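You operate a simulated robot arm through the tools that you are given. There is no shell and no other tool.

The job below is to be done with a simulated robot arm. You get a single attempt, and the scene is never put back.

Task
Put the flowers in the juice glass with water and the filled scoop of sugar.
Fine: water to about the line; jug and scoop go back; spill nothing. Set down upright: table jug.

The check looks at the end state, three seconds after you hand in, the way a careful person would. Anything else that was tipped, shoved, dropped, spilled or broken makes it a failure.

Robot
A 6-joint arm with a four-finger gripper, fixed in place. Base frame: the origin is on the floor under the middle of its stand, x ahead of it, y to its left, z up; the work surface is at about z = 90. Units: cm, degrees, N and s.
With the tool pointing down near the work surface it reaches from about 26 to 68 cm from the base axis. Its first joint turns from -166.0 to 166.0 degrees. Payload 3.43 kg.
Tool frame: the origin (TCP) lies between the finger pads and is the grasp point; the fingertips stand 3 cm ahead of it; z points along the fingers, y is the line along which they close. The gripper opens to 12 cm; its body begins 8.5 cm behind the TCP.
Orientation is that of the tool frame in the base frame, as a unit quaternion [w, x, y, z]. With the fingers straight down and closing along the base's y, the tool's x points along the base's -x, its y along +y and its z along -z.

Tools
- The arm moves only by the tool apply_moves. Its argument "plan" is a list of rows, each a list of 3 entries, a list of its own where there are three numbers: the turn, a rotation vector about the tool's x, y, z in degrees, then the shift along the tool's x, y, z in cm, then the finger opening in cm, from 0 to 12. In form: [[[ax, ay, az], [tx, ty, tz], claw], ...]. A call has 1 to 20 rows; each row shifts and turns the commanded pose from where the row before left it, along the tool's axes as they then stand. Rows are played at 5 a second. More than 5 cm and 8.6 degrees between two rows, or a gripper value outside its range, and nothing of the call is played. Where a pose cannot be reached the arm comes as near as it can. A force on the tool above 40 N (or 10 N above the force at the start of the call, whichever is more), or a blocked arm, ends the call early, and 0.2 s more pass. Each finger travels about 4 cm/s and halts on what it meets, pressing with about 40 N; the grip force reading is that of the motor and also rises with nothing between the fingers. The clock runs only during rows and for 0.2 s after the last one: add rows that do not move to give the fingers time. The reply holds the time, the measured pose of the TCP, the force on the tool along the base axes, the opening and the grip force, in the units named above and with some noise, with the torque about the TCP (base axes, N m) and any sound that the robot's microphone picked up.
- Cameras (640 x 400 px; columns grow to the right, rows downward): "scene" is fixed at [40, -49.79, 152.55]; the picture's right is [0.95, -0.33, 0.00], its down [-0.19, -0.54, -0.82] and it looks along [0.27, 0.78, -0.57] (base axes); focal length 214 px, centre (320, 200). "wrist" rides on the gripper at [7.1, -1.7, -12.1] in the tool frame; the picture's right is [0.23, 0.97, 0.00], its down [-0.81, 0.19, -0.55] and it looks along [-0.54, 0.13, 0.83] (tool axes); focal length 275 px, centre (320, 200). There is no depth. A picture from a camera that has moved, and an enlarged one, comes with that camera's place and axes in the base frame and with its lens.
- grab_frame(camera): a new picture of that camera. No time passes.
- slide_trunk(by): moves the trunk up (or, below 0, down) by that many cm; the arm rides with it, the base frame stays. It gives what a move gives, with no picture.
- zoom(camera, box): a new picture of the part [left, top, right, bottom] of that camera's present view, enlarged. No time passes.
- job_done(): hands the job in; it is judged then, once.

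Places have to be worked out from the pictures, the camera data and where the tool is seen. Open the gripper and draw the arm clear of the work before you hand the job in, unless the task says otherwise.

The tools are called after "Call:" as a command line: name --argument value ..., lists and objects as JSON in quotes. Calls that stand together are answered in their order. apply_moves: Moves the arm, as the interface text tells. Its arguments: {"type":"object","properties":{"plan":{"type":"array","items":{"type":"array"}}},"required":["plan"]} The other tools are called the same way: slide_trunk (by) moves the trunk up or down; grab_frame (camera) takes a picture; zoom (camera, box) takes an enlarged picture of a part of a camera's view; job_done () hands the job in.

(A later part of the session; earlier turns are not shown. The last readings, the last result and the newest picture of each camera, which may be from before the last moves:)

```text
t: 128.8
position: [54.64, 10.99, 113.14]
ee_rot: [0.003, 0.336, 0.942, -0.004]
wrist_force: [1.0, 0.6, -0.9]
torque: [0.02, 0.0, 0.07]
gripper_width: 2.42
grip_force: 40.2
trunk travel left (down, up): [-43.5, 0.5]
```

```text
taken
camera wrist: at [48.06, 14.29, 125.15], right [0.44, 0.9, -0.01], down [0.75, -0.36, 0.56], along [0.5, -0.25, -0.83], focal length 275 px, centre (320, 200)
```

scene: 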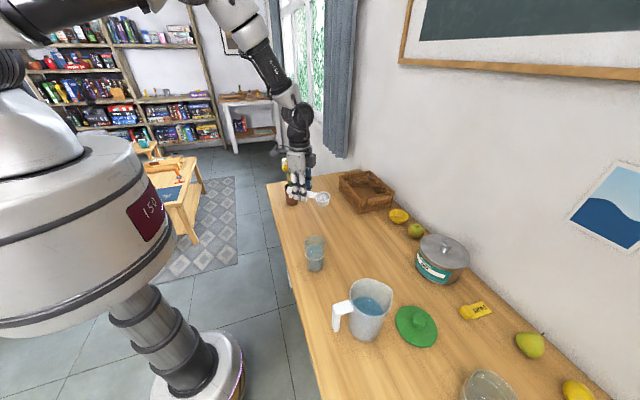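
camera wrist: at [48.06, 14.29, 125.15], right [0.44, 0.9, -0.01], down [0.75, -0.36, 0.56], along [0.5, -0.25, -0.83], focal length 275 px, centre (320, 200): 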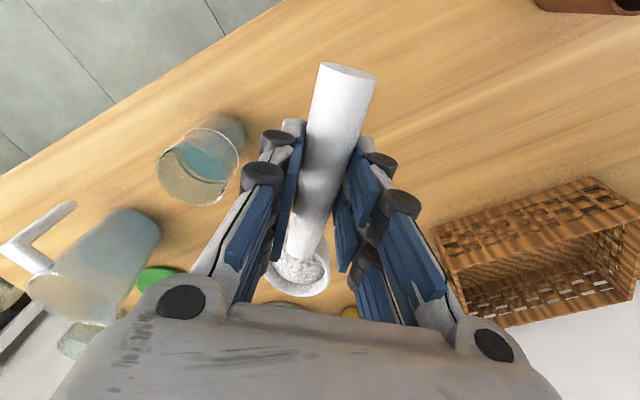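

Yaw −39° reached with sugar still in the cup. Translate so the cup comes over the glass.

Call:
apply_moves --plan '[[[0, 0, 0], [-0.08, -0.5, 0], 0], [[0, 0, 0], [-0.17, -1.04, 0], 0], [[0, 0, 0], [-0.17, -1.04, 0], 0], [[0, 0, 0], [-0.17, -1.04, 0], 0], [[0, 0, 0], [-0.17, -1.04, 0], 0], [[0, 0, 0], [-0.17, -1.04, 0], 0], [[0, 0, 0], [-0.17, -1.04, 0], 0], [[0, 0, 0], [-0.17, -1.04, 0], 0], [[0, 0, 0], [-0.17, -1.04, 0], 0], [[0, 0, 0], [-0.17, -1.04, 0], 0], [[0, 0, 0], [-0.09, -0.54, 0], 0], [[0, 0, 0], [0, 0, 0], 0]]'

Call:
grab_frame --camera "wrist"

Call:
zoom --camera "scene" --box '[280, 190, 360, 280]'

```text
t: 131.4
position: [49.2, 1.79, 113.31]
ee_rot: [0.003, 0.335, 0.942, -0.005]
wrist_force: [1.3, 0.0, -0.3]
torque: [-0.02, -0.01, 0.01]
gripper_width: 2.34
grip_force: 40.0
trunk travel left (down, up): [-43.5, 0.5]
```

```text
taken
camera wrist: at [42.73, 5.14, 125.35], right [0.44, 0.9, -0.01], down [0.75, -0.36, 0.56], along [0.5, -0.25, -0.83], focal length 275 px, centre (320, 200)
```

wrist: 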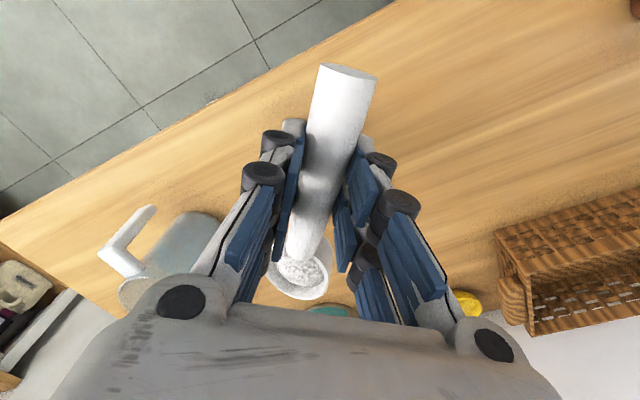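

```text
4.44 times, centred on (320, 235) of scene
camera zoom: at [40.0, -49.79, 152.55], right [0.95, -0.33, 0.0], down [-0.19, -0.54, -0.82], along [0.27, 0.78, -0.57], focal length 953 px, centre (320, 44)
```

zoom: 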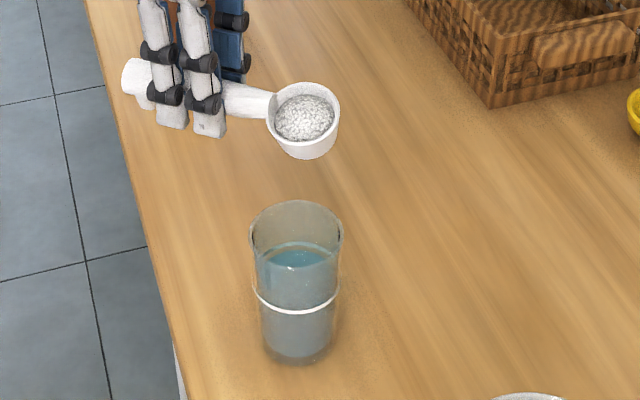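

The cup is over the glass (about 1 cm to its left side, the side opposite to where the sugar will fall). I nudge 0.35 cm right and lower to z≈108.5.

Call:
apply_moves --plan '[[[0, 0, 0], [0, -0.35, 0.4], 0], [[0, 0, 0], [0, 0, 0.9], 0], [[0, 0, 0], [0, 0, 0.9], 0], [[0, 0, 0], [0, 0, 0.9], 0], [[0, 0, 0], [0, 0, 0.9], 0], [[0, 0, 0], [0, 0, 0.7], 0], [[0, 0, 0], [0, 0, 0], 0]]'

Call:
zoom --camera "scene" --box '[280, 190, 360, 280]'

Call:
grab_frame --camera "wrist"

```text
t: 133.0
position: [49.08, 1.44, 108.53]
ee_rot: [0.003, 0.335, 0.942, -0.005]
wrist_force: [-0.5, -0.2, -0.2]
torque: [-0.02, 0.04, 0.0]
gripper_width: 2.33
grip_force: 40.0
trunk travel left (down, up): [-43.5, 0.5]
```

```text
4.44 times, centred on (320, 235) of scene
camera zoom: at [40.0, -49.79, 152.55], right [0.95, -0.33, 0.0], down [-0.19, -0.54, -0.82], along [0.27, 0.78, -0.57], focal length 953 px, centre (320, 44)
```

zoom: 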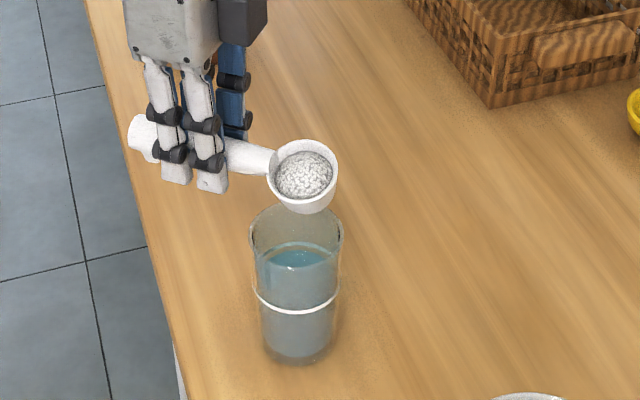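

```text
taken
camera wrist: at [42.54, 4.84, 120.53], right [0.44, 0.9, -0.01], down [0.75, -0.36, 0.56], along [0.5, -0.25, -0.83], focal length 275 px, centre (320, 200)
```

wrist: 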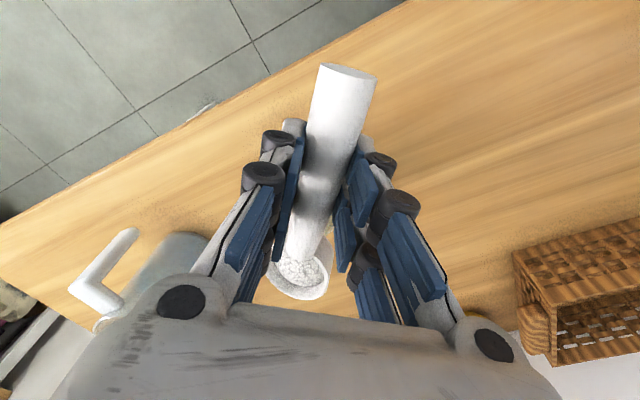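

Cup is over the glass mouth with ~2 cm clearance. Begin the roll: 36° first, then look.

Call:
apply_moves --plan '[[[-3, 0, 0], [0, 0, 0], 0], [[-3, 0, 0], [0, 0, 0], 0], [[-3, 0, 0], [0, 0, 0], 0], [[-3, 0, 0], [0, 0, 0], 0], [[-3, 0, 0], [0, 0, 0], 0], [[-3, 0, 0], [0, 0, 0], 0], [[-3, 0, 0], [0, 0, 0], 0], [[-3, 0, 0], [0, 0, 0], 0], [[-3, 0, 0], [0, 0, 0], 0], [[-3, 0, 0], [0, 0, 0], 0], [[-3, 0, 0], [0, 0, 0], 0], [[-3, 0, 0], [0, 0, 0], 0]]'

Call:
zoom --camera "scene" --box '[280, 190, 360, 280]'

```text
t: 135.6
position: [48.64, 1.62, 108.46]
ee_rot: [0.088, 0.322, 0.906, 0.261]
wrist_force: [0.4, 0.3, -0.2]
torque: [-0.02, -0.02, -0.01]
gripper_width: 2.35
grip_force: 40.4
out of reach, approached as far as the arm can: row 5
trunk travel left (down, up): [-43.5, 0.5]
```

```text
4.44 times, centred on (320, 235) of scene
camera zoom: at [40.0, -49.79, 152.55], right [0.95, -0.33, 0.0], down [-0.19, -0.54, -0.82], along [0.27, 0.78, -0.57], focal length 953 px, centre (320, 44)
```

zoom: 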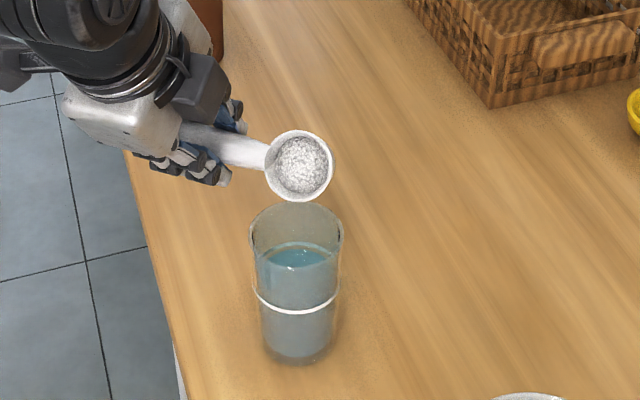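

Roll is at 32° with the cup still over the mouth and sugar in place. Continue rolling to ~62°.

Call:
apply_moves --plan '[[[-3, 0, 0], [0, 0, 0], 0], [[-3, 0, 0], [0, 0, 0], 0], [[-3, 0, 0], [0, 0, 0], 0], [[-3, 0, 0], [0, 0, 0], 0], [[-3, 0, 0], [0, 0, 0], 0], [[-3, 0, 0], [0, 0, 0], 0]]'

Call:
zoom --camera "scene" --box '[280, 190, 360, 280]'

```text
t: 137.0
position: [48.77, 1.75, 108.46]
ee_rot: [0.137, 0.305, 0.854, 0.399]
wrist_force: [0.1, 0.1, -0.2]
torque: [0.02, 0.01, -0.01]
gripper_width: 2.35
grip_force: 40.0
trunk travel left (down, up): [-43.5, 0.5]
```

```text
4.44 times, centred on (320, 235) of scene
camera zoom: at [40.0, -49.79, 152.55], right [0.95, -0.33, 0.0], down [-0.19, -0.54, -0.82], along [0.27, 0.78, -0.57], focal length 953 px, centre (320, 44)
```

zoom: 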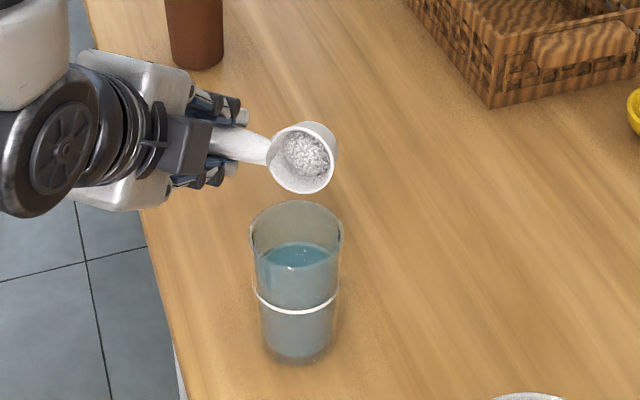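

At 50° the sugar still sits in the cup. I lower 1.2 cm and continue to roll in small steps.

Call:
apply_moves --plan '[[[0, 0, 0], [0, -0.46, 0.39], 0], [[0, 0, 0], [0, -0.46, 0.39], 0], [[-3, 0, 0], [0, 0, 0], 0], [[-3, 0, 0], [0, 0, 0], 0], [[-3, 0, 0], [0, 0, 0], 0], [[-3, 0, 0], [0, 0, 0], 0]]'

Call:
zoom --camera "scene" --box '[280, 190, 360, 280]'

```text
t: 138.4
position: [48.8, 1.75, 107.27]
ee_rot: [0.169, 0.288, 0.807, 0.487]
wrist_force: [0.0, -1.1, -1.2]
torque: [-0.04, 0.01, 0.0]
gripper_width: 2.33
grip_force: 40.1
trunk travel left (down, up): [-43.5, 0.5]
```

```text
4.44 times, centred on (320, 235) of scene
camera zoom: at [40.0, -49.79, 152.55], right [0.95, -0.33, 0.0], down [-0.19, -0.54, -0.82], along [0.27, 0.78, -0.57], focal length 953 px, centre (320, 44)
```

zoom: 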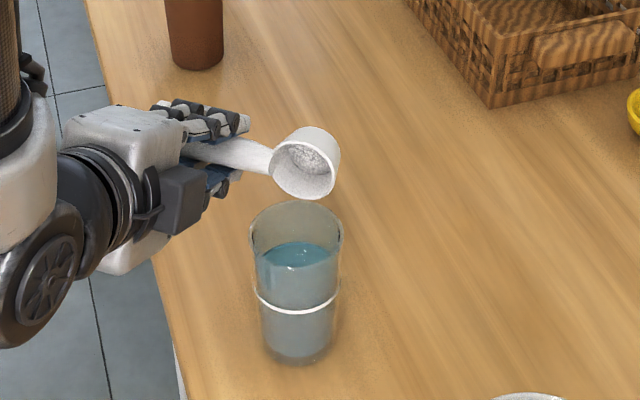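

Call:
zoom --camera "scene" --box '[305, 212, 335, 262]'

```text
8.00 times, centred on (320, 237) of scene
camera zoom: at [40.0, -49.79, 152.55], right [0.95, -0.33, 0.0], down [-0.19, -0.54, -0.82], along [0.27, 0.78, -0.57], focal length 1716 px, centre (320, -96)
```

zoom: 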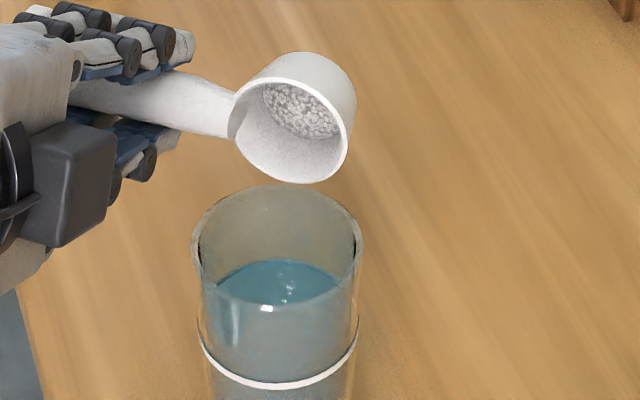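

Sugar is leaving the cup gradually and the lip is right above the middle of the mouth. Continue rolling to ~80° and lower slightly.

Call:
apply_moves --plan '[[[-3, 0, 0], [0, 0, 0], 0], [[-3, 0, 0], [0, 0, 0], 0], [[-3, 0, 0], [0, 0, 0], 0], [[-3, 0, 0], [0, 0, 0], 0], [[-3, 0, 0], [0, 0, 0], 0], [[-3, 0, 0], [0, 0, 0], 0], [[0, 0, 0], [0, -0.49, 0.09], 0], [[0, 0, 0], [0, -0.49, 0.09], 0]]'

Call:
zoom --camera "scene" --box '[305, 212, 335, 262]'

```text
t: 140.2
position: [48.81, 1.92, 106.25]
ee_rot: [0.212, 0.258, 0.721, 0.607]
wrist_force: [0.3, 0.6, 0.3]
torque: [0.0, 0.01, 0.03]
gripper_width: 2.32
grip_force: 40.1
trunk travel left (down, up): [-43.5, 0.5]
```

```text
8.00 times, centred on (320, 237) of scene
camera zoom: at [40.0, -49.79, 152.55], right [0.95, -0.33, 0.0], down [-0.19, -0.54, -0.82], along [0.27, 0.78, -0.57], focal length 1716 px, centre (320, -96)
```

zoom: 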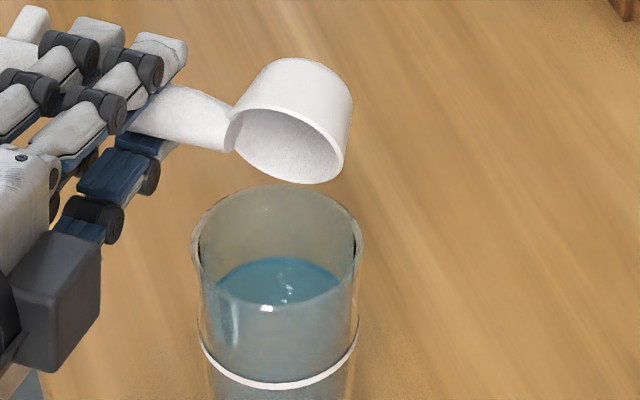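

At 80° no sugar is visible any more; I continue to ~106° and hold to be sure the cup is empty.

Call:
apply_moves --plan '[[[-3, 0, 0], [0, 0, 0], 0], [[-3, 0, 0], [0, 0, 0], 0], [[-3, 0, 0], [0, 0, 0], 0], [[-3, 0, 0], [0, 0, 0], 0], [[-3, 0, 0], [0, 0, 0], 0], [[-3, 0, 0], [0, 0, 0], 0], [[-3, 0, 0], [0, 0, 0], 0], [[-3, 0, 0], [0, 0, 0], 0], [[-2, 0, 0], [0, 0, 0], 0], [[0, 0, 0], [0, 0, 0], 0], [[0, 0, 0], [0, 0, 0], 0], [[0, 0, 0], [0, 0, 0], 0], [[0, 0, 0], [0, 0, 0], 0]]'

Call:
zoom --camera "scene" --box '[300, 212, 340, 277]'

Call:
grab_frame --camera "wrist"

```text
t: 143.0
position: [48.56, 1.94, 106.88]
ee_rot: [0.264, 0.204, 0.567, 0.753]
wrist_force: [0.1, -0.1, -0.2]
torque: [0.01, 0.0, -0.01]
gripper_width: 2.31
grip_force: 40.2
out of reach, approached as far as the arm can: row 9
trunk travel left (down, up): [-43.5, 0.5]
```

```text
6.15 times, centred on (320, 244) of scene
camera zoom: at [40.0, -49.79, 152.55], right [0.95, -0.33, 0.0], down [-0.19, -0.54, -0.82], along [0.27, 0.78, -0.57], focal length 1320 px, centre (320, -74)
```

zoom: 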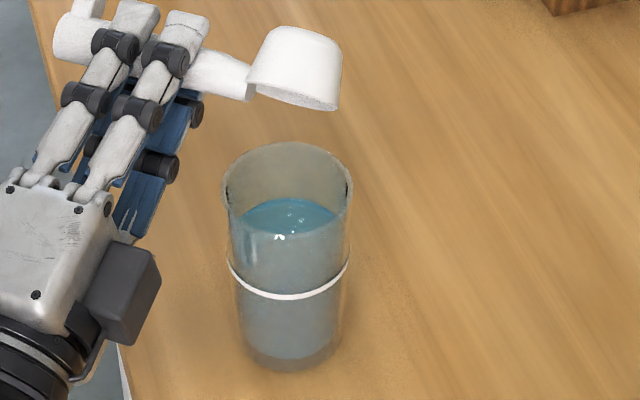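

```text
taken
camera wrist: at [36.12, -2.28, 102.05], right [-0.34, -0.07, 0.94], down [0.26, -0.96, 0.03], along [0.9, 0.26, 0.35], focal length 275 px, centre (320, 200)
```

wrist: 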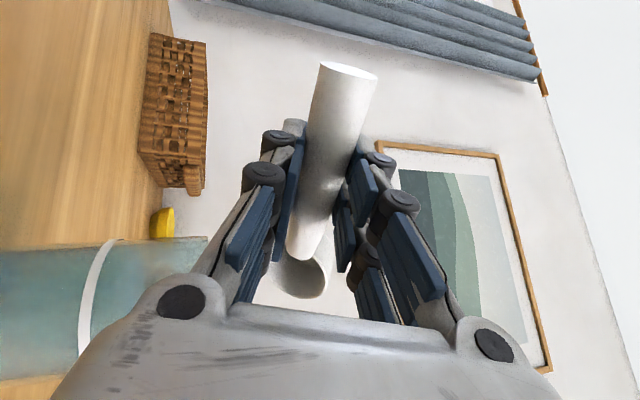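

Call:
zoom --camera "scene" --box '[304, 235, 332, 272]'

Call:
zoom --camera "wrist" --box '[240, 200, 360, 310]'

```text
10.81 times, centred on (318, 254) of scene
camera zoom: at [40.0, -49.79, 152.55], right [0.95, -0.33, 0.0], down [-0.19, -0.54, -0.82], along [0.27, 0.78, -0.57], focal length 2319 px, centre (342, -378)
```

zoom: 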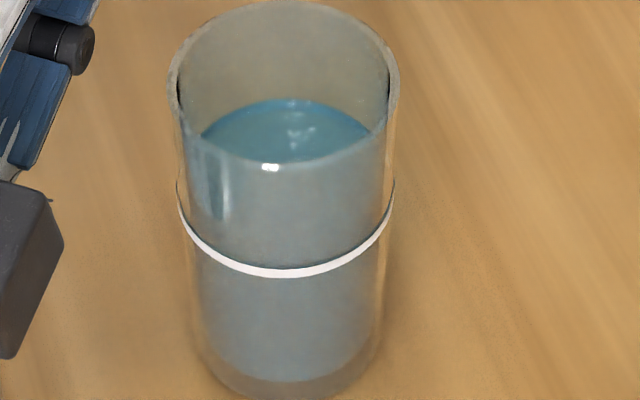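

```text
3.64 times, centred on (300, 255) of wrist
camera zoom: at [36.12, -2.28, 102.05], right [-0.34, -0.07, 0.94], down [0.26, -0.96, 0.03], along [0.9, 0.26, 0.35], focal length 1001 px, centre (393, 0)
```

zoom: 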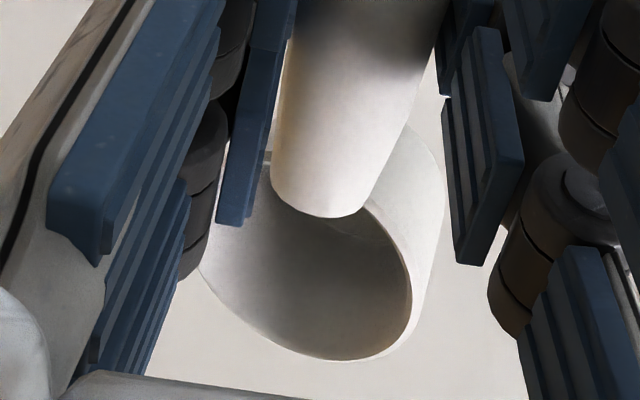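

The cup is empty and all the sugar went into the glass (level now right around the line, slightly above). I raise a little and unroll the scoop.

Call:
apply_moves --plan '[[[0, 0, 0], [0, 1.1, 0.3], 0], [[0, 0, 0], [0, 1.1, 0.3], 0], [[6, 0, 0], [0, 0, 0], 0], [[6, 0, 0], [0, 0, 0], 0], [[6, 0, 0], [0, 0, 0], 0], [[6, 0, 0], [0, 0, 0], 0], [[6, 0, 0], [0, 0, 0], 0], [[6, 0, 0], [0, 0, 0], 0], [[6, 0, 0], [0, 0, 0], 0], [[6, 0, 0], [0, 0, 0], 0], [[6, 0, 0], [0, 0, 0], 0], [[6, 0, 0], [0, 0, 0], 0], [[6, 0, 0], [0, 0, 0], 0], [[6, 0, 0], [0, 0, 0], 0], [[6, 0, 0], [0, 0, 0], 0], [[6, 0, 0], [0, 0, 0], 0], [[6, 0, 0], [0, 0, 0], 0], [[6, 0, 0], [0, 0, 0], 0], [[6, 0, 0], [0, 0, 0], 0], [[0, 0, 0], [0, 0, 0], 0]]'

Call:
zoom --camera "scene" --box '[280, 190, 360, 280]'

```text
t: 147.2
position: [48.64, 2.03, 109.16]
ee_rot: [0.01, 0.333, 0.941, 0.054]
wrist_force: [0.0, 0.2, -0.3]
torque: [0.01, -0.01, -0.04]
gripper_width: 2.32
grip_force: 40.0
trunk travel left (down, up): [-43.5, 0.5]
```

```text
4.44 times, centred on (320, 235) of scene
camera zoom: at [40.0, -49.79, 152.55], right [0.95, -0.33, 0.0], down [-0.19, -0.54, -0.82], along [0.27, 0.78, -0.57], focal length 953 px, centre (320, 44)
```

zoom: 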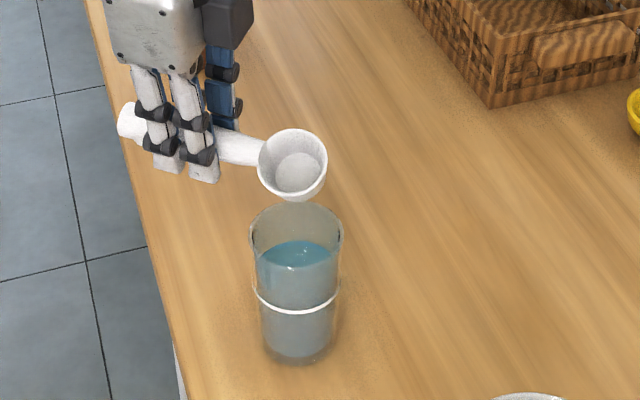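

Cup confirmed empty. Finish unrolling (6.6°), rise to ~113, and move back toward the scoop's place.

Call:
apply_moves --plan '[[[3.3, 0, 0], [0, 0, 0], 0], [[3.3, 0, 0], [0, 0, 0], 0], [[0, 0, 0], [0, 0, -2], 0], [[0, 0, 0], [0, 0, -2], 0], [[0, 0, 0], [0.1, 2.1, 0], 0], [[0, 0, 0], [0.1, 2.1, 0], 0], [[0, 0, 0], [0.2, 2.1, 0], 0], [[0, 0, 0], [0.2, 2.1, 0], 0], [[0, 0, 0], [0.2, 2.1, 0], 0], [[0, 0, -5], [0, 0, 0], 0], [[0, 0, -5], [0, 0, 0], 0], [[0, 0, -5], [0, 0, 0], 0], [[0, 0, -5], [0, 0, 0], 0], [[0, 0, -5], [0, 0, 0], 0], [[0, 0, -5], [0, 0, 0], 0], [[0, 0, -5], [0, 0, 0], 0], [[0, 0, -4.3], [0, 0, 0], 0], [[0, 0, 0], [0, 0, 0], 0]]'

Call:
grab_frame --camera "wrist"

Call:
grab_frame --camera "scene"

```text
t: 151.0
position: [54.46, 10.83, 113.18]
ee_rot: [-0.006, -0.005, 1.0, 0.011]
wrist_force: [-0.3, 0.1, 0.1]
torque: [0.02, -0.05, -0.01]
gripper_width: 2.33
grip_force: 39.9
out of reach, approached as far as the arm can: row 1
trunk travel left (down, up): [-43.5, 0.5]
```

```text
taken
camera wrist: at [47.66, 8.81, 125.33], right [-0.24, 0.97, 0.02], down [0.82, 0.19, 0.55], along [0.53, 0.15, -0.84], focal length 275 px, centre (320, 200)
```

wrist: 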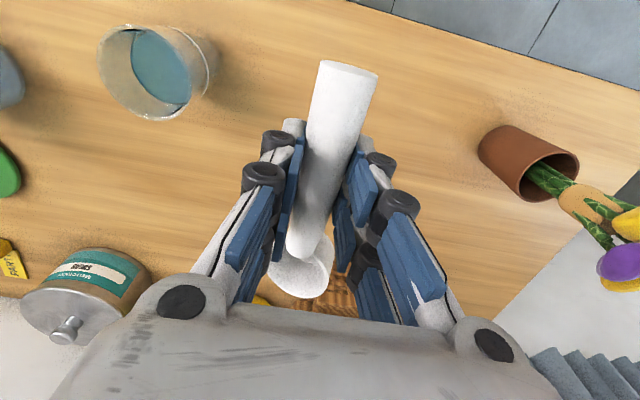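

```text
taken
```

scene: 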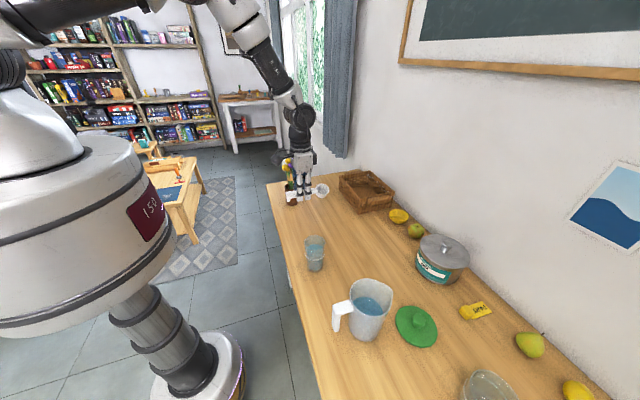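

Let me correct the small residual orientation error and inspect how the scoop sits in the fingers.

Call:
apply_moves --plan '[[[1.95, -0.92, 0.35], [0, 0, 0], 0], [[0, 0, 0], [0, 0, 0], 0]]'

Call:
zoom --camera "wrist" --box '[240, 50, 400, 310]'

Call:
zoom --camera "scene" --box '[270, 150, 345, 225]'

```text
t: 151.6
position: [54.42, 10.81, 113.05]
ee_rot: [0.002, -0.002, 1.0, -0.007]
wrist_force: [0.0, -0.3, -0.9]
torque: [0.03, 0.01, 0.01]
gripper_width: 2.34
grip_force: 39.5
trunk travel left (down, up): [-43.5, 0.5]
```

```text
1.54 times, centred on (320, 180) of wrist
camera zoom: at [47.41, 9.27, 125.25], right [-0.23, 0.97, -0.01], down [0.81, 0.2, 0.55], along [0.54, 0.12, -0.83], focal length 424 px, centre (320, 231)
```

zoom: 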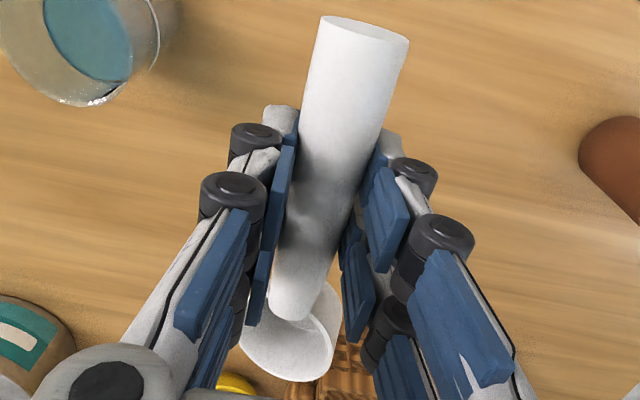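

```text
5.33 times, centred on (308, 188) of scene
camera zoom: at [40.0, -49.79, 152.55], right [0.95, -0.33, 0.0], down [-0.19, -0.54, -0.82], along [0.27, 0.78, -0.57], focal length 1144 px, centre (387, 267)
```

zoom: 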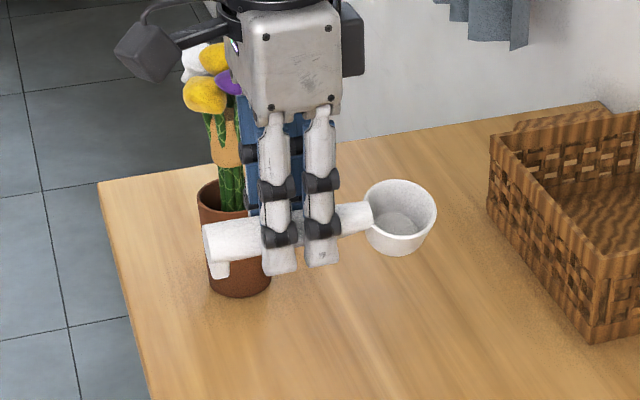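

Call:
zoom --camera "scene" --box '[290, 170, 325, 205]'

Call:
zoom --camera "wrist" --box '[255, 220, 345, 305]'

```text
11.43 times, centred on (308, 188) of scene
camera zoom: at [40.0, -49.79, 152.55], right [0.95, -0.33, 0.0], down [-0.19, -0.54, -0.82], along [0.27, 0.78, -0.57], focal length 2451 px, centre (463, 343)
```

zoom: 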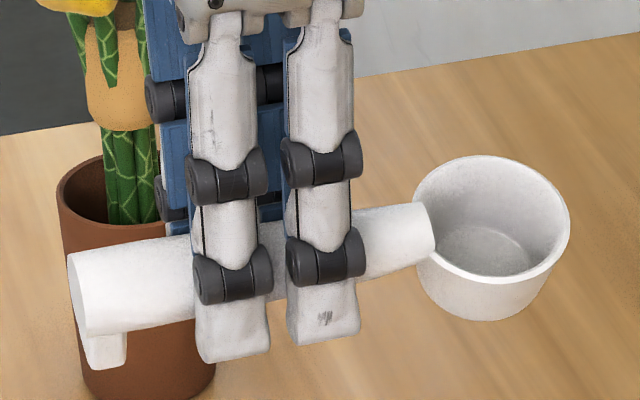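

```text
4.71 times, centred on (300, 262) of wrist
camera zoom: at [47.41, 9.27, 125.25], right [-0.23, 0.97, -0.01], down [0.81, 0.2, 0.55], along [0.54, 0.12, -0.83], focal length 1295 px, centre (414, -94)
```

zoom: 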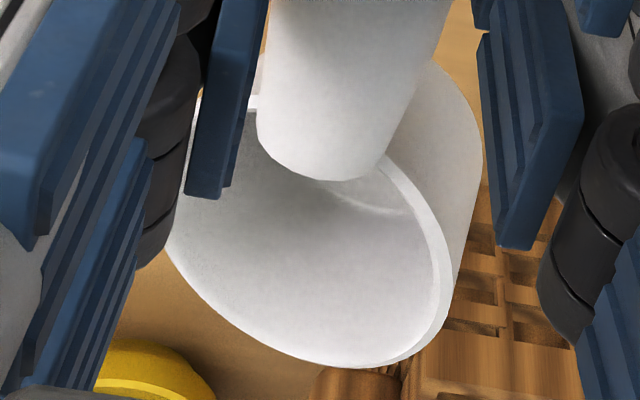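

The scoop seems rolled by some degrees about its handle within the grip. I zoom to measure the rim's tilt.

Call:
zoom --camera "scene" --box '[310, 180, 328, 200]'

Call:
zoom --camera "scene" --box '[290, 188, 308, 208]'

```text
16.00 times, centred on (319, 190) of scene
camera zoom: at [40.0, -49.79, 152.55], right [0.95, -0.33, 0.0], down [-0.19, -0.54, -0.82], along [0.27, 0.78, -0.57], focal length 3432 px, centre (336, 360)
```

zoom: 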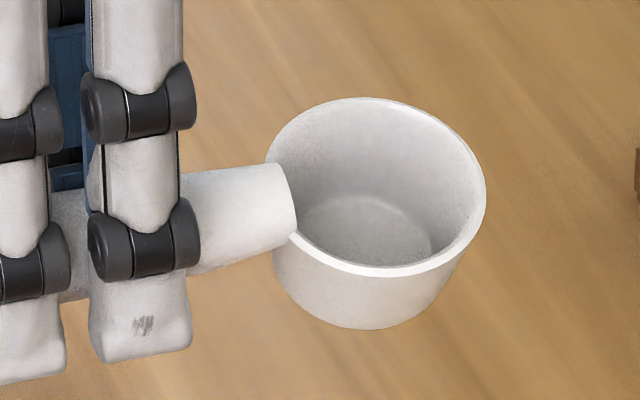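

```text
16.00 times, centred on (299, 198) of scene
camera zoom: at [40.0, -49.79, 152.55], right [0.95, -0.33, 0.0], down [-0.19, -0.54, -0.82], along [0.27, 0.78, -0.57], focal length 3432 px, centre (656, 232)
```

zoom: 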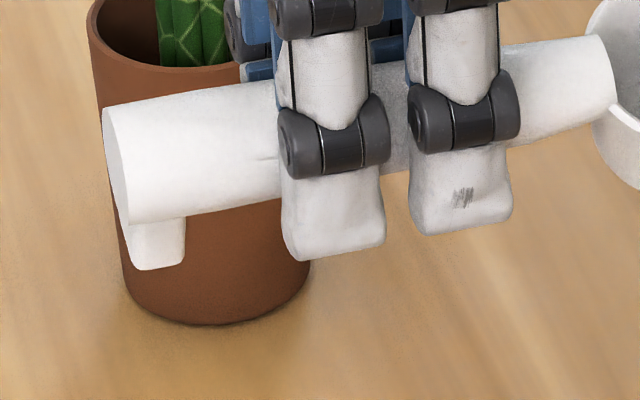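

The rim ellipse shows the scoop has rolled ≈22° in the fingers (opening toward −y). I counter-rotate the tool by 21° so the scoop is level, then check before setting it down.

Call:
apply_moves --plan '[[[5, 0, 0], [0, 0, 0], 0], [[5, 0, 0], [0, 0, 0], 0], [[5, 0, 0], [0, 0, 0], 0], [[6, 0, 0], [0, 0, 0], 0], [[0, 0, 0], [0, 0, 0], 0]]'

Call:
zoom --camera "scene" --box '[310, 180, 328, 200]'

Call:
zoom --camera "scene" --box '[285, 170, 335, 215]'

```text
t: 152.8
position: [54.57, 10.81, 113.27]
ee_rot: [0.002, 0.0, 0.982, -0.19]
wrist_force: [-0.3, -0.7, 0.5]
torque: [0.02, -0.01, 0.0]
gripper_width: 2.36
grip_force: 39.8
trunk travel left (down, up): [-43.5, 0.5]
```

```text
16.00 times, centred on (319, 190) of scene
camera zoom: at [40.0, -49.79, 152.55], right [0.95, -0.33, 0.0], down [-0.19, -0.54, -0.82], along [0.27, 0.78, -0.57], focal length 3432 px, centre (336, 360)
```

zoom: 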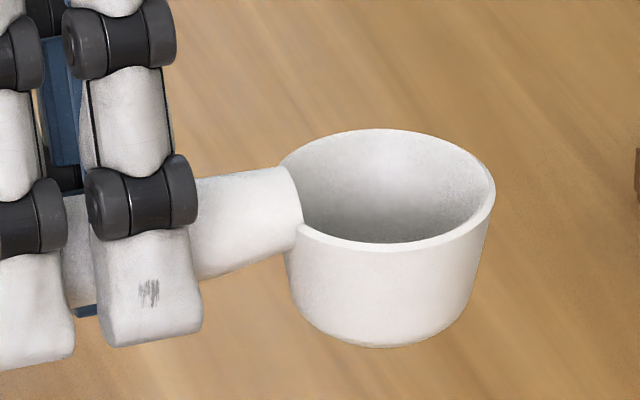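

```text
8.89 times, centred on (310, 192) of scene
camera zoom: at [40.0, -49.79, 152.55], right [0.95, -0.33, 0.0], down [-0.19, -0.54, -0.82], along [0.27, 0.78, -0.57], focal length 1906 px, centre (409, 267)
```

zoom: 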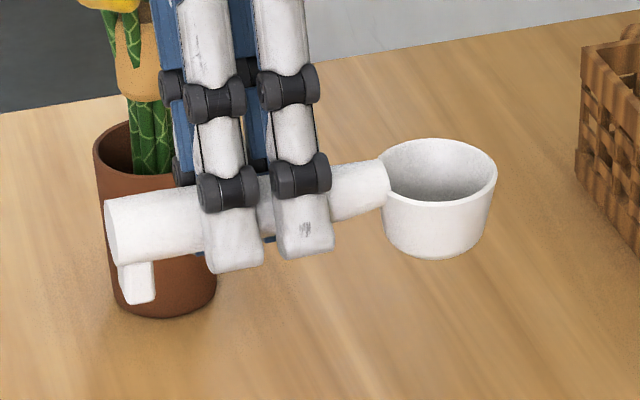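

Rim now looks level (ratio 0.56 vs 0.52 expected). Lower toward the table along world-down.

Call:
apply_moves --plan '[[[0, 0, 0], [0, 0.18, 0.47], 0], [[0, 0, 0], [0, 0.43, 1.12], 0], [[0, 0, 0], [0, 0.43, 1.12], 0], [[0, 0, 0], [0, 0.43, 1.12], 0], [[0, 0, 0], [0, 0.43, 1.12], 0], [[0, 0, 0], [0, 0.43, 1.12], 0], [[0, 0, 0], [0, 0.43, 1.12], 0], [[0, 0, 0], [0, 0.43, 1.12], 0], [[0, 0, 0], [0, 0.43, 1.12], 0], [[0, 0, 0], [0, 0.43, 1.12], 0], [[0, 0, 0], [0, 0.43, 1.12], 0], [[0, 0, 0], [0, 0.43, 1.12], 0], [[0, 0, 0], [0, 0.43, 1.12], 0], [[0, 0, 0], [0, 0.43, 1.12], 0], [[0, 0, 0], [0, 0.36, 0.93], 0], [[0, 0, 0], [0, 0, 0], 0]]'

Call:
zoom --camera "scene" --box '[280, 205, 340, 255]'

Call:
grab_frame --camera "wrist"

```text
t: 156.2
position: [54.57, 10.44, 96.03]
ee_rot: [0.002, -0.001, 0.982, -0.189]
wrist_force: [0.3, 0.1, -0.3]
torque: [0.0, 0.03, 0.01]
gripper_width: 2.34
grip_force: 39.8
trunk travel left (down, up): [-43.5, 0.5]
```

```text
8.00 times, centred on (310, 230) of scene
camera zoom: at [40.0, -49.79, 152.55], right [0.95, -0.33, 0.0], down [-0.19, -0.54, -0.82], along [0.27, 0.78, -0.57], focal length 1716 px, centre (400, -40)
```

zoom: 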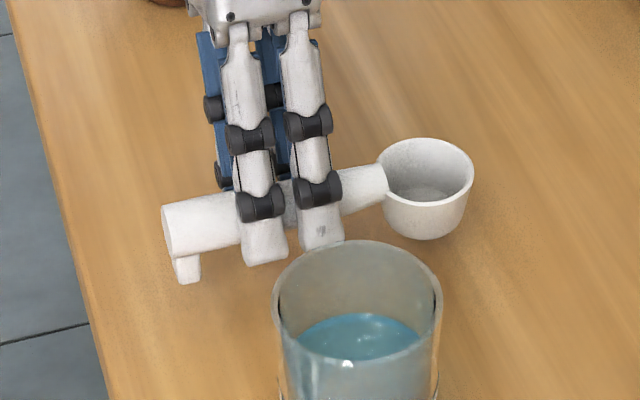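

```text
taken
camera wrist: at [47.49, 13.29, 107.94], right [-0.23, 0.9, -0.36], down [0.81, 0.38, 0.45], along [0.54, -0.19, -0.82], focal length 275 px, centre (320, 200)
```

wrist: 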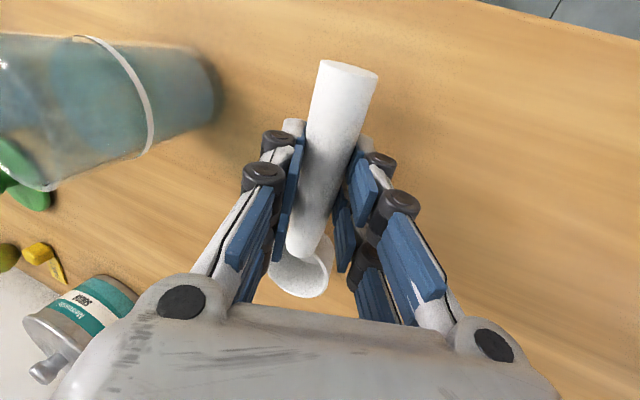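

Shift +0.45 cm in y to match the original line, and lower 1.2 cm more.

Call:
apply_moves --plan '[[[0, 0, 0], [0, 0.42, -0.17], 0], [[0, 0, 0], [0, 0.15, 0.37], 0], [[0, 0, 0], [0, 0.15, 0.37], 0], [[0, 0, 0], [0, 0.15, 0.37], 0], [[0, 0, 0], [0, 0, 0], 0]]'

Call:
zoom --camera "scene" --box '[285, 218, 335, 243]'

Call:
zoom --camera "wrist" --box '[230, 90, 400, 310]'

```text
t: 157.4
position: [54.58, 11.04, 94.94]
ee_rot: [0.003, -0.002, 0.982, -0.188]
wrist_force: [0.4, 0.6, -1.2]
torque: [0.02, -0.02, 0.02]
gripper_width: 2.31
grip_force: 39.5
trunk travel left (down, up): [-43.5, 0.5]
```

```text
12.80 times, centred on (310, 230) of scene
camera zoom: at [40.0, -49.79, 152.55], right [0.95, -0.33, 0.0], down [-0.19, -0.54, -0.82], along [0.27, 0.78, -0.57], focal length 2745 px, centre (448, -190)
```

zoom: 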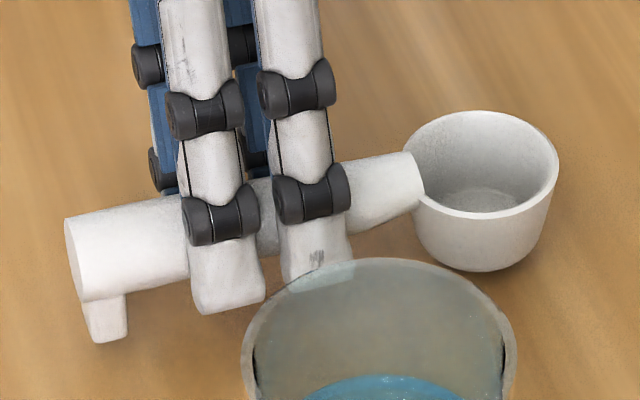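

```text
1.82 times, centred on (315, 200) of wrist
camera zoom: at [47.5, 13.92, 106.74], right [-0.23, 0.9, -0.36], down [0.81, 0.39, 0.45], along [0.54, -0.19, -0.82], focal length 500 px, centre (329, 200)
```

zoom: 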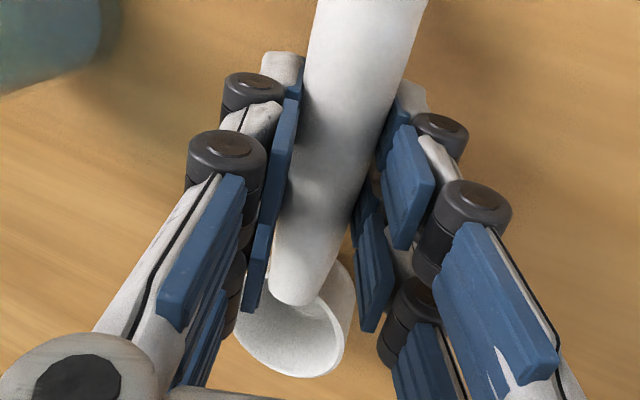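

The scoop overlays its original outline, about 0.6 cm above. Lower in 1 mm steps until contact.

Call:
apply_moves --plan '[[[0, 0, 0], [0, 0.037, 0.093], 0], [[0, 0, 0], [0, 0.037, 0.093], 0], [[0, 0, 0], [0, 0.037, 0.093], 0], [[0, 0, 0], [0, 0.037, 0.093], 0], [[0, 0, 0], [0, 0, 0], 0]]'

Call:
apply_moves --plan '[[[0, 0, 0], [0, 0.037, 0.093], 0], [[0, 0, 0], [0, 0, 0], 0]]'

Call:
zoom --camera "scene" --box '[285, 218, 335, 243]'

```text
t: 158.6
position: [54.62, 10.97, 94.39]
ee_rot: [0.003, 0.0, 0.982, -0.188]
wrist_force: [-0.1, -0.4, -0.2]
torque: [-0.02, -0.02, -0.03]
gripper_width: 2.32
grip_force: 40.0
trunk travel left (down, up): [-43.5, 0.5]
```

```text
t: 159.2
position: [54.58, 11.11, 94.36]
ee_rot: [0.002, -0.001, 0.982, -0.188]
wrist_force: [-0.3, -0.5, -0.6]
torque: [-0.04, 0.0, -0.03]
gripper_width: 2.34
grip_force: 39.9
trunk travel left (down, up): [-43.5, 0.5]
```

```text
12.80 times, centred on (310, 230) of scene
camera zoom: at [40.0, -49.79, 152.55], right [0.95, -0.33, 0.0], down [-0.19, -0.54, -0.82], along [0.27, 0.78, -0.57], focal length 2745 px, centre (448, -190)
```

zoom: 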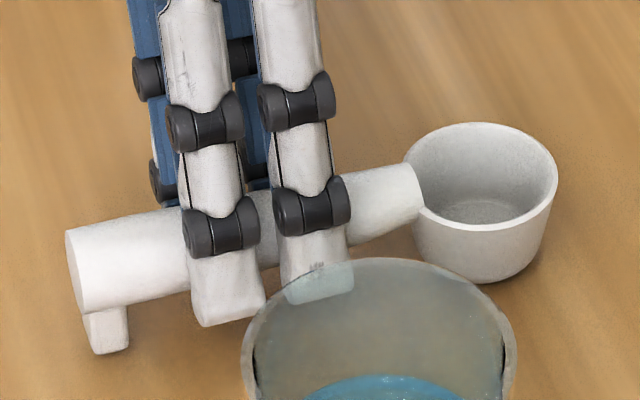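

About 1 mm left. One more step, then check force.

Call:
apply_moves --plan '[[[0, 0, 0], [0, 0.037, 0.093], 0], [[0, 0, 0], [0, 0, 0], 0]]'

```text
t: 159.8
position: [54.58, 11.05, 94.3]
ee_rot: [0.002, 0.0, 0.982, -0.188]
wrist_force: [-0.1, 0.0, -0.9]
torque: [0.01, 0.03, 0.01]
gripper_width: 2.34
grip_force: 40.4
trunk travel left (down, up): [-43.5, 0.5]
```

Call:
apply_moves --plan '[[[0, 0, 0], [0, 0.03, 0.075], 0], [[0, 0, 0], [0, 0, 0], 0]]'

Call:
zoom --camera "scene" --box '[285, 218, 335, 243]'

```text
t: 160.4
position: [54.49, 11.0, 94.35]
ee_rot: [0.001, 0.0, 0.982, -0.189]
wrist_force: [-0.9, 0.0, -0.4]
torque: [0.03, 0.01, 0.01]
gripper_width: 2.33
grip_force: 40.2
trunk travel left (down, up): [-43.5, 0.5]
```

```text
12.80 times, centred on (310, 230) of scene
camera zoom: at [40.0, -49.79, 152.55], right [0.95, -0.33, 0.0], down [-0.19, -0.54, -0.82], along [0.27, 0.78, -0.57], focal length 2745 px, centre (448, -190)
```

zoom: 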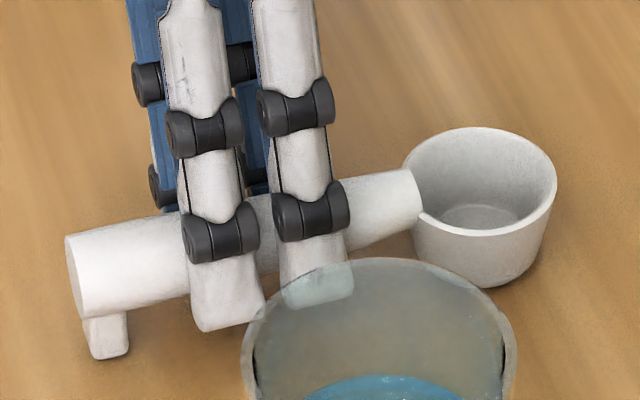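

The scoop is at its resting height. Open slightly to release, then open further while rising straight up.

Call:
apply_moves --plan '[[[0, 0, 0], [0, 0, 0], 2.4], [[0, 0, 0], [0, 0, 0], 2.6], [[0, 0, 0], [0, 0, 0], 2.9], [[0, 0, 0], [0, -0.04, -0.09], 3.3], [[0, 0, 0], [0, -0.08, -0.19], 3.8], [[0, 0, 0], [0, -0.11, -0.28], 4.4], [[0, 0, 0], [0, 0, 0], 4.4]]'

Call:
zoom --camera "scene" --box '[285, 218, 335, 243]'

Call:
grab_frame --camera "wrist"

```text
t: 162.0
position: [54.55, 11.19, 94.74]
ee_rot: [0.001, 0.0, 0.982, -0.189]
wrist_force: [0.4, 0.0, -0.1]
torque: [0.03, 0.01, -0.02]
gripper_width: 4.39
grip_force: 0.2
trunk travel left (down, up): [-43.5, 0.5]
```

```text
12.80 times, centred on (310, 230) of scene
camera zoom: at [40.0, -49.79, 152.55], right [0.95, -0.33, 0.0], down [-0.19, -0.54, -0.82], along [0.27, 0.78, -0.57], focal length 2745 px, centre (448, -190)
```

zoom: 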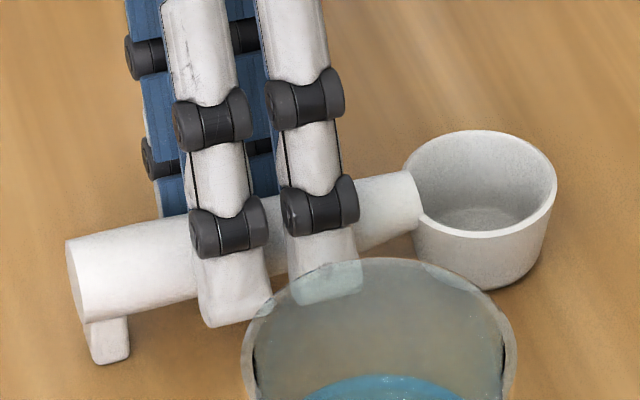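

```text
taken
camera wrist: at [47.51, 14.02, 106.65], right [-0.23, 0.9, -0.36], down [0.81, 0.38, 0.45], along [0.54, -0.19, -0.82], focal length 275 px, centre (320, 200)
```

wrist: 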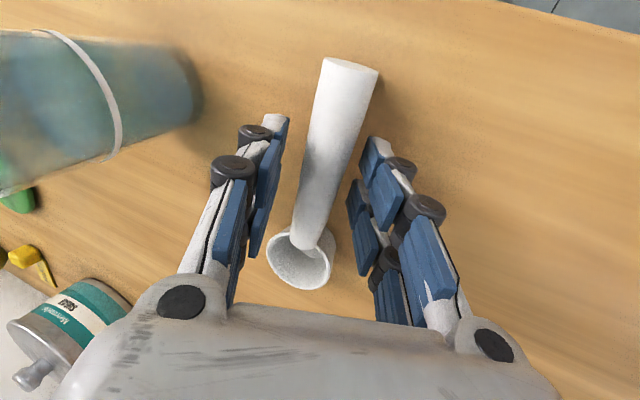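

The scoop is back in place, upright and released. Retreat along the tool axis, then straighten the tool.

Call:
apply_moves --plan '[[[0, 0, 0], [0, 0, -1.5], 4.4], [[0, 0, 0], [0, 0, -2], 4.4], [[0, 0, 0], [0, 0, -3], 4.4], [[0, 0, 0], [0, 0, -4], 6], [[0, 0, 0], [0, 0, -4], 8], [[0, 0, 0], [0, 0, -4], 10], [[0, 0, 0], [0, 0, -4], 12], [[-7, 0, 0], [0, 0, 0], 12], [[-7, 0, 0], [0, 0, 0], 12], [[-7.5, 0, 0], [0, 0, 0], 12], [[0, 0, 0], [0, 0, 0], 12]]'

Call:
grab_frame --camera "scene"

Call:
grab_frame --camera "wrist"

Call:
zoom --camera "scene" --box '[285, 218, 335, 243]'

```text
t: 164.4
position: [54.43, 19.46, 115.7]
ee_rot: [0.001, -0.002, 1.0, -0.002]
wrist_force: [-0.2, 1.5, 0.3]
torque: [-0.01, 0.0, -0.03]
gripper_width: 11.99
grip_force: 0.0
trunk travel left (down, up): [-43.5, 0.5]
```

```text
taken
```

scene: 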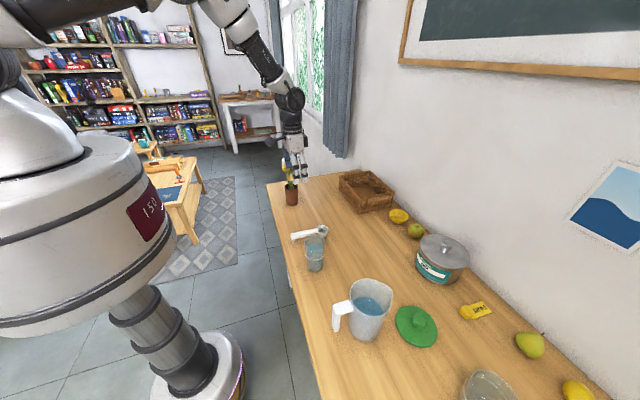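

```text
taken
camera wrist: at [47.44, 17.78, 127.77], right [-0.23, 0.97, 0.0], down [0.81, 0.2, 0.56], along [0.54, 0.13, -0.83], focal length 275 px, centre (320, 200)
```

wrist: 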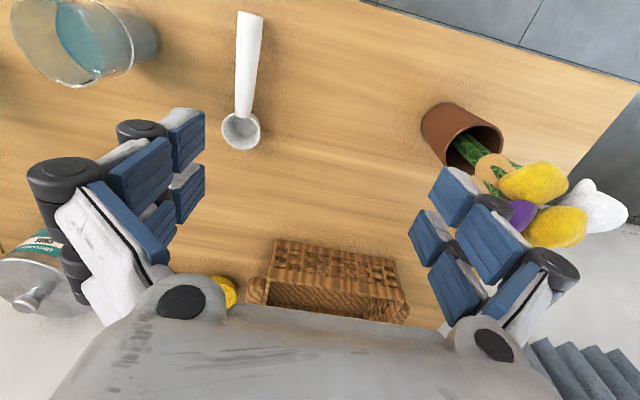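

```text
12.80 times, centred on (310, 230) of scene
camera zoom: at [40.0, -49.79, 152.55], right [0.95, -0.33, 0.0], down [-0.19, -0.54, -0.82], along [0.27, 0.78, -0.57], focal length 2745 px, centre (448, -190)
```

zoom: 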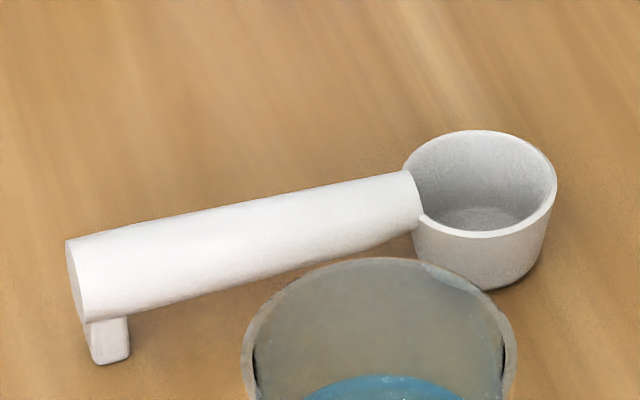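

The scoop stands exactly as before, empty. Now zoom on the flowers to measure the wrap, then I'll reorient the gripper for a sideways grasp.

Call:
zoom --camera "scene" --box '[270, 150, 320, 215]'

Call:
zoom --camera "wrist" --box '[400, 80, 640, 270]'

Call:
apply_moves --plan '[[[0, 0, 0], [1.47, -2.5, -2.83], 12], [[0, 0, 0], [1.47, -2.5, -2.83], 12], [[0, 0, 0], [1.47, -2.5, -2.83], 12], [[0, 0, 8.4], [0, 0, 0], 12], [[0, 0, 8.4], [0, 0, 0], 12], [[0, 0, 8.4], [0, 0, 0], 12], [[0, 0, 8.4], [0, 0, 0], 12], [[0, 0, 8.4], [0, 0, 0], 12], [[0, 0, 8.4], [0, 0, 0], 12], [[0, 0, 8.4], [0, 0, 0], 12], [[0, 0, 8.4], [0, 0, 0], 12], [[0, 0, 8.4], [0, 0, 0], 12], [[0, 0, 8.4], [0, 0, 0], 12], [[0, 0, 8.4], [0, 0, 0], 12], [[0, 0, 8.4], [0, 0, 0], 12], [[0, 0, 8.4], [0, 0, 0], 12], [[0, 0, 8.4], [0, 0, 0], 12], [[0, 0, 2.4], [0, 0, 0], 12], [[0, 0, 0], [0, 0, 0], 12]]'

```text
6.15 times, centred on (295, 182) of scene
camera zoom: at [40.0, -49.79, 152.55], right [0.95, -0.33, 0.0], down [-0.19, -0.54, -0.82], along [0.27, 0.78, -0.57], focal length 1320 px, centre (474, 308)
```

zoom: 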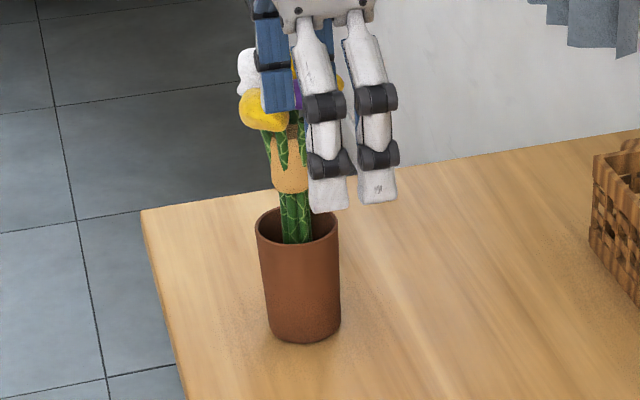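

```text
2.11 times, centred on (520, 175) of wrist
camera zoom: at [47.44, 17.78, 127.77], right [-0.23, 0.97, 0.0], down [0.81, 0.2, 0.56], along [0.54, 0.13, -0.83], focal length 580 px, centre (-101, 253)
```

zoom: 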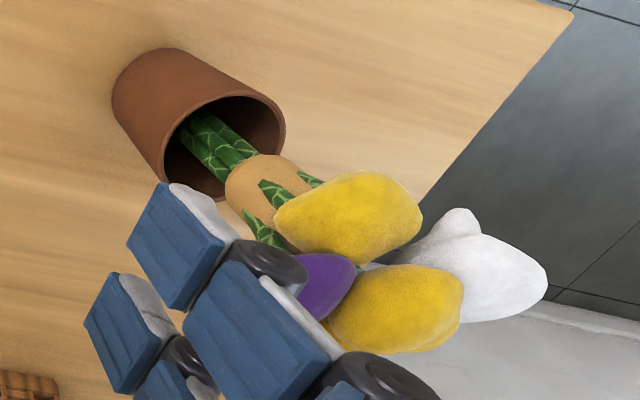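

```text
t: 168.4
position: [50.03, 12.12, 124.24]
ee_rot: [0.003, 0.866, 0.5, 0.001]
wrist_force: [0.5, 0.0, -0.1]
torque: [0.01, -0.01, 0.02]
gripper_width: 12.0
grip_force: 0.0
trunk travel left (down, up): [-43.5, 0.5]
```

Orientation is right (camera side facing heading 60°). Now pitch forward to horizontal.

Call:
apply_moves --plan '[[[0, 8.2, 0], [0, 0, 0], 12], [[0, 8.2, 0], [0, 0, 0], 12], [[0, 8.2, 0], [0, 0, 0], 12], [[0, 8.2, 0], [0, 0, 0], 12], [[0, 8.2, 0], [0, 0, 0], 12], [[0, 8.2, 0], [0, 0, 0], 12], [[0, 8.2, 0], [0, 0, 0], 12], [[0, 8.2, 0], [0, 0, 0], 12], [[0, 8.2, 0], [0, 0, 0], 12], [[0, 8.2, 0], [0, 0, 0], 12], [[0, 8, 0], [0, 0, 0], 12], [[0, 0, 0], [0, 0, 0], 12]]'

Call:
grab_frame --camera "scene"

Call:
grab_frame --camera "wrist"

```text
t: 171.0
position: [50.03, 11.97, 124.36]
ee_rot: [-0.353, 0.611, 0.356, 0.613]
wrist_force: [-0.2, 0.3, -0.2]
torque: [0.03, -0.01, -0.05]
gripper_width: 11.98
grip_force: 0.1
trunk travel left (down, up): [-43.5, 0.5]
```

```text
taken
```

scene: 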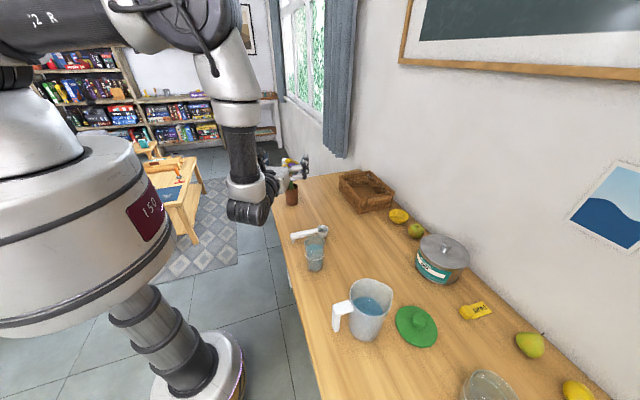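

```text
taken
camera wrist: at [42.59, 2.28, 131.41], right [0.84, -0.48, 0.24], down [-0.1, -0.58, -0.81], along [0.53, 0.66, -0.54], focal length 275 px, centre (320, 200)
```

wrist: 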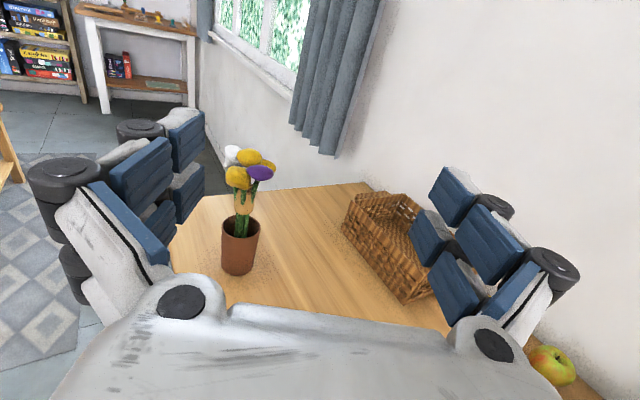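

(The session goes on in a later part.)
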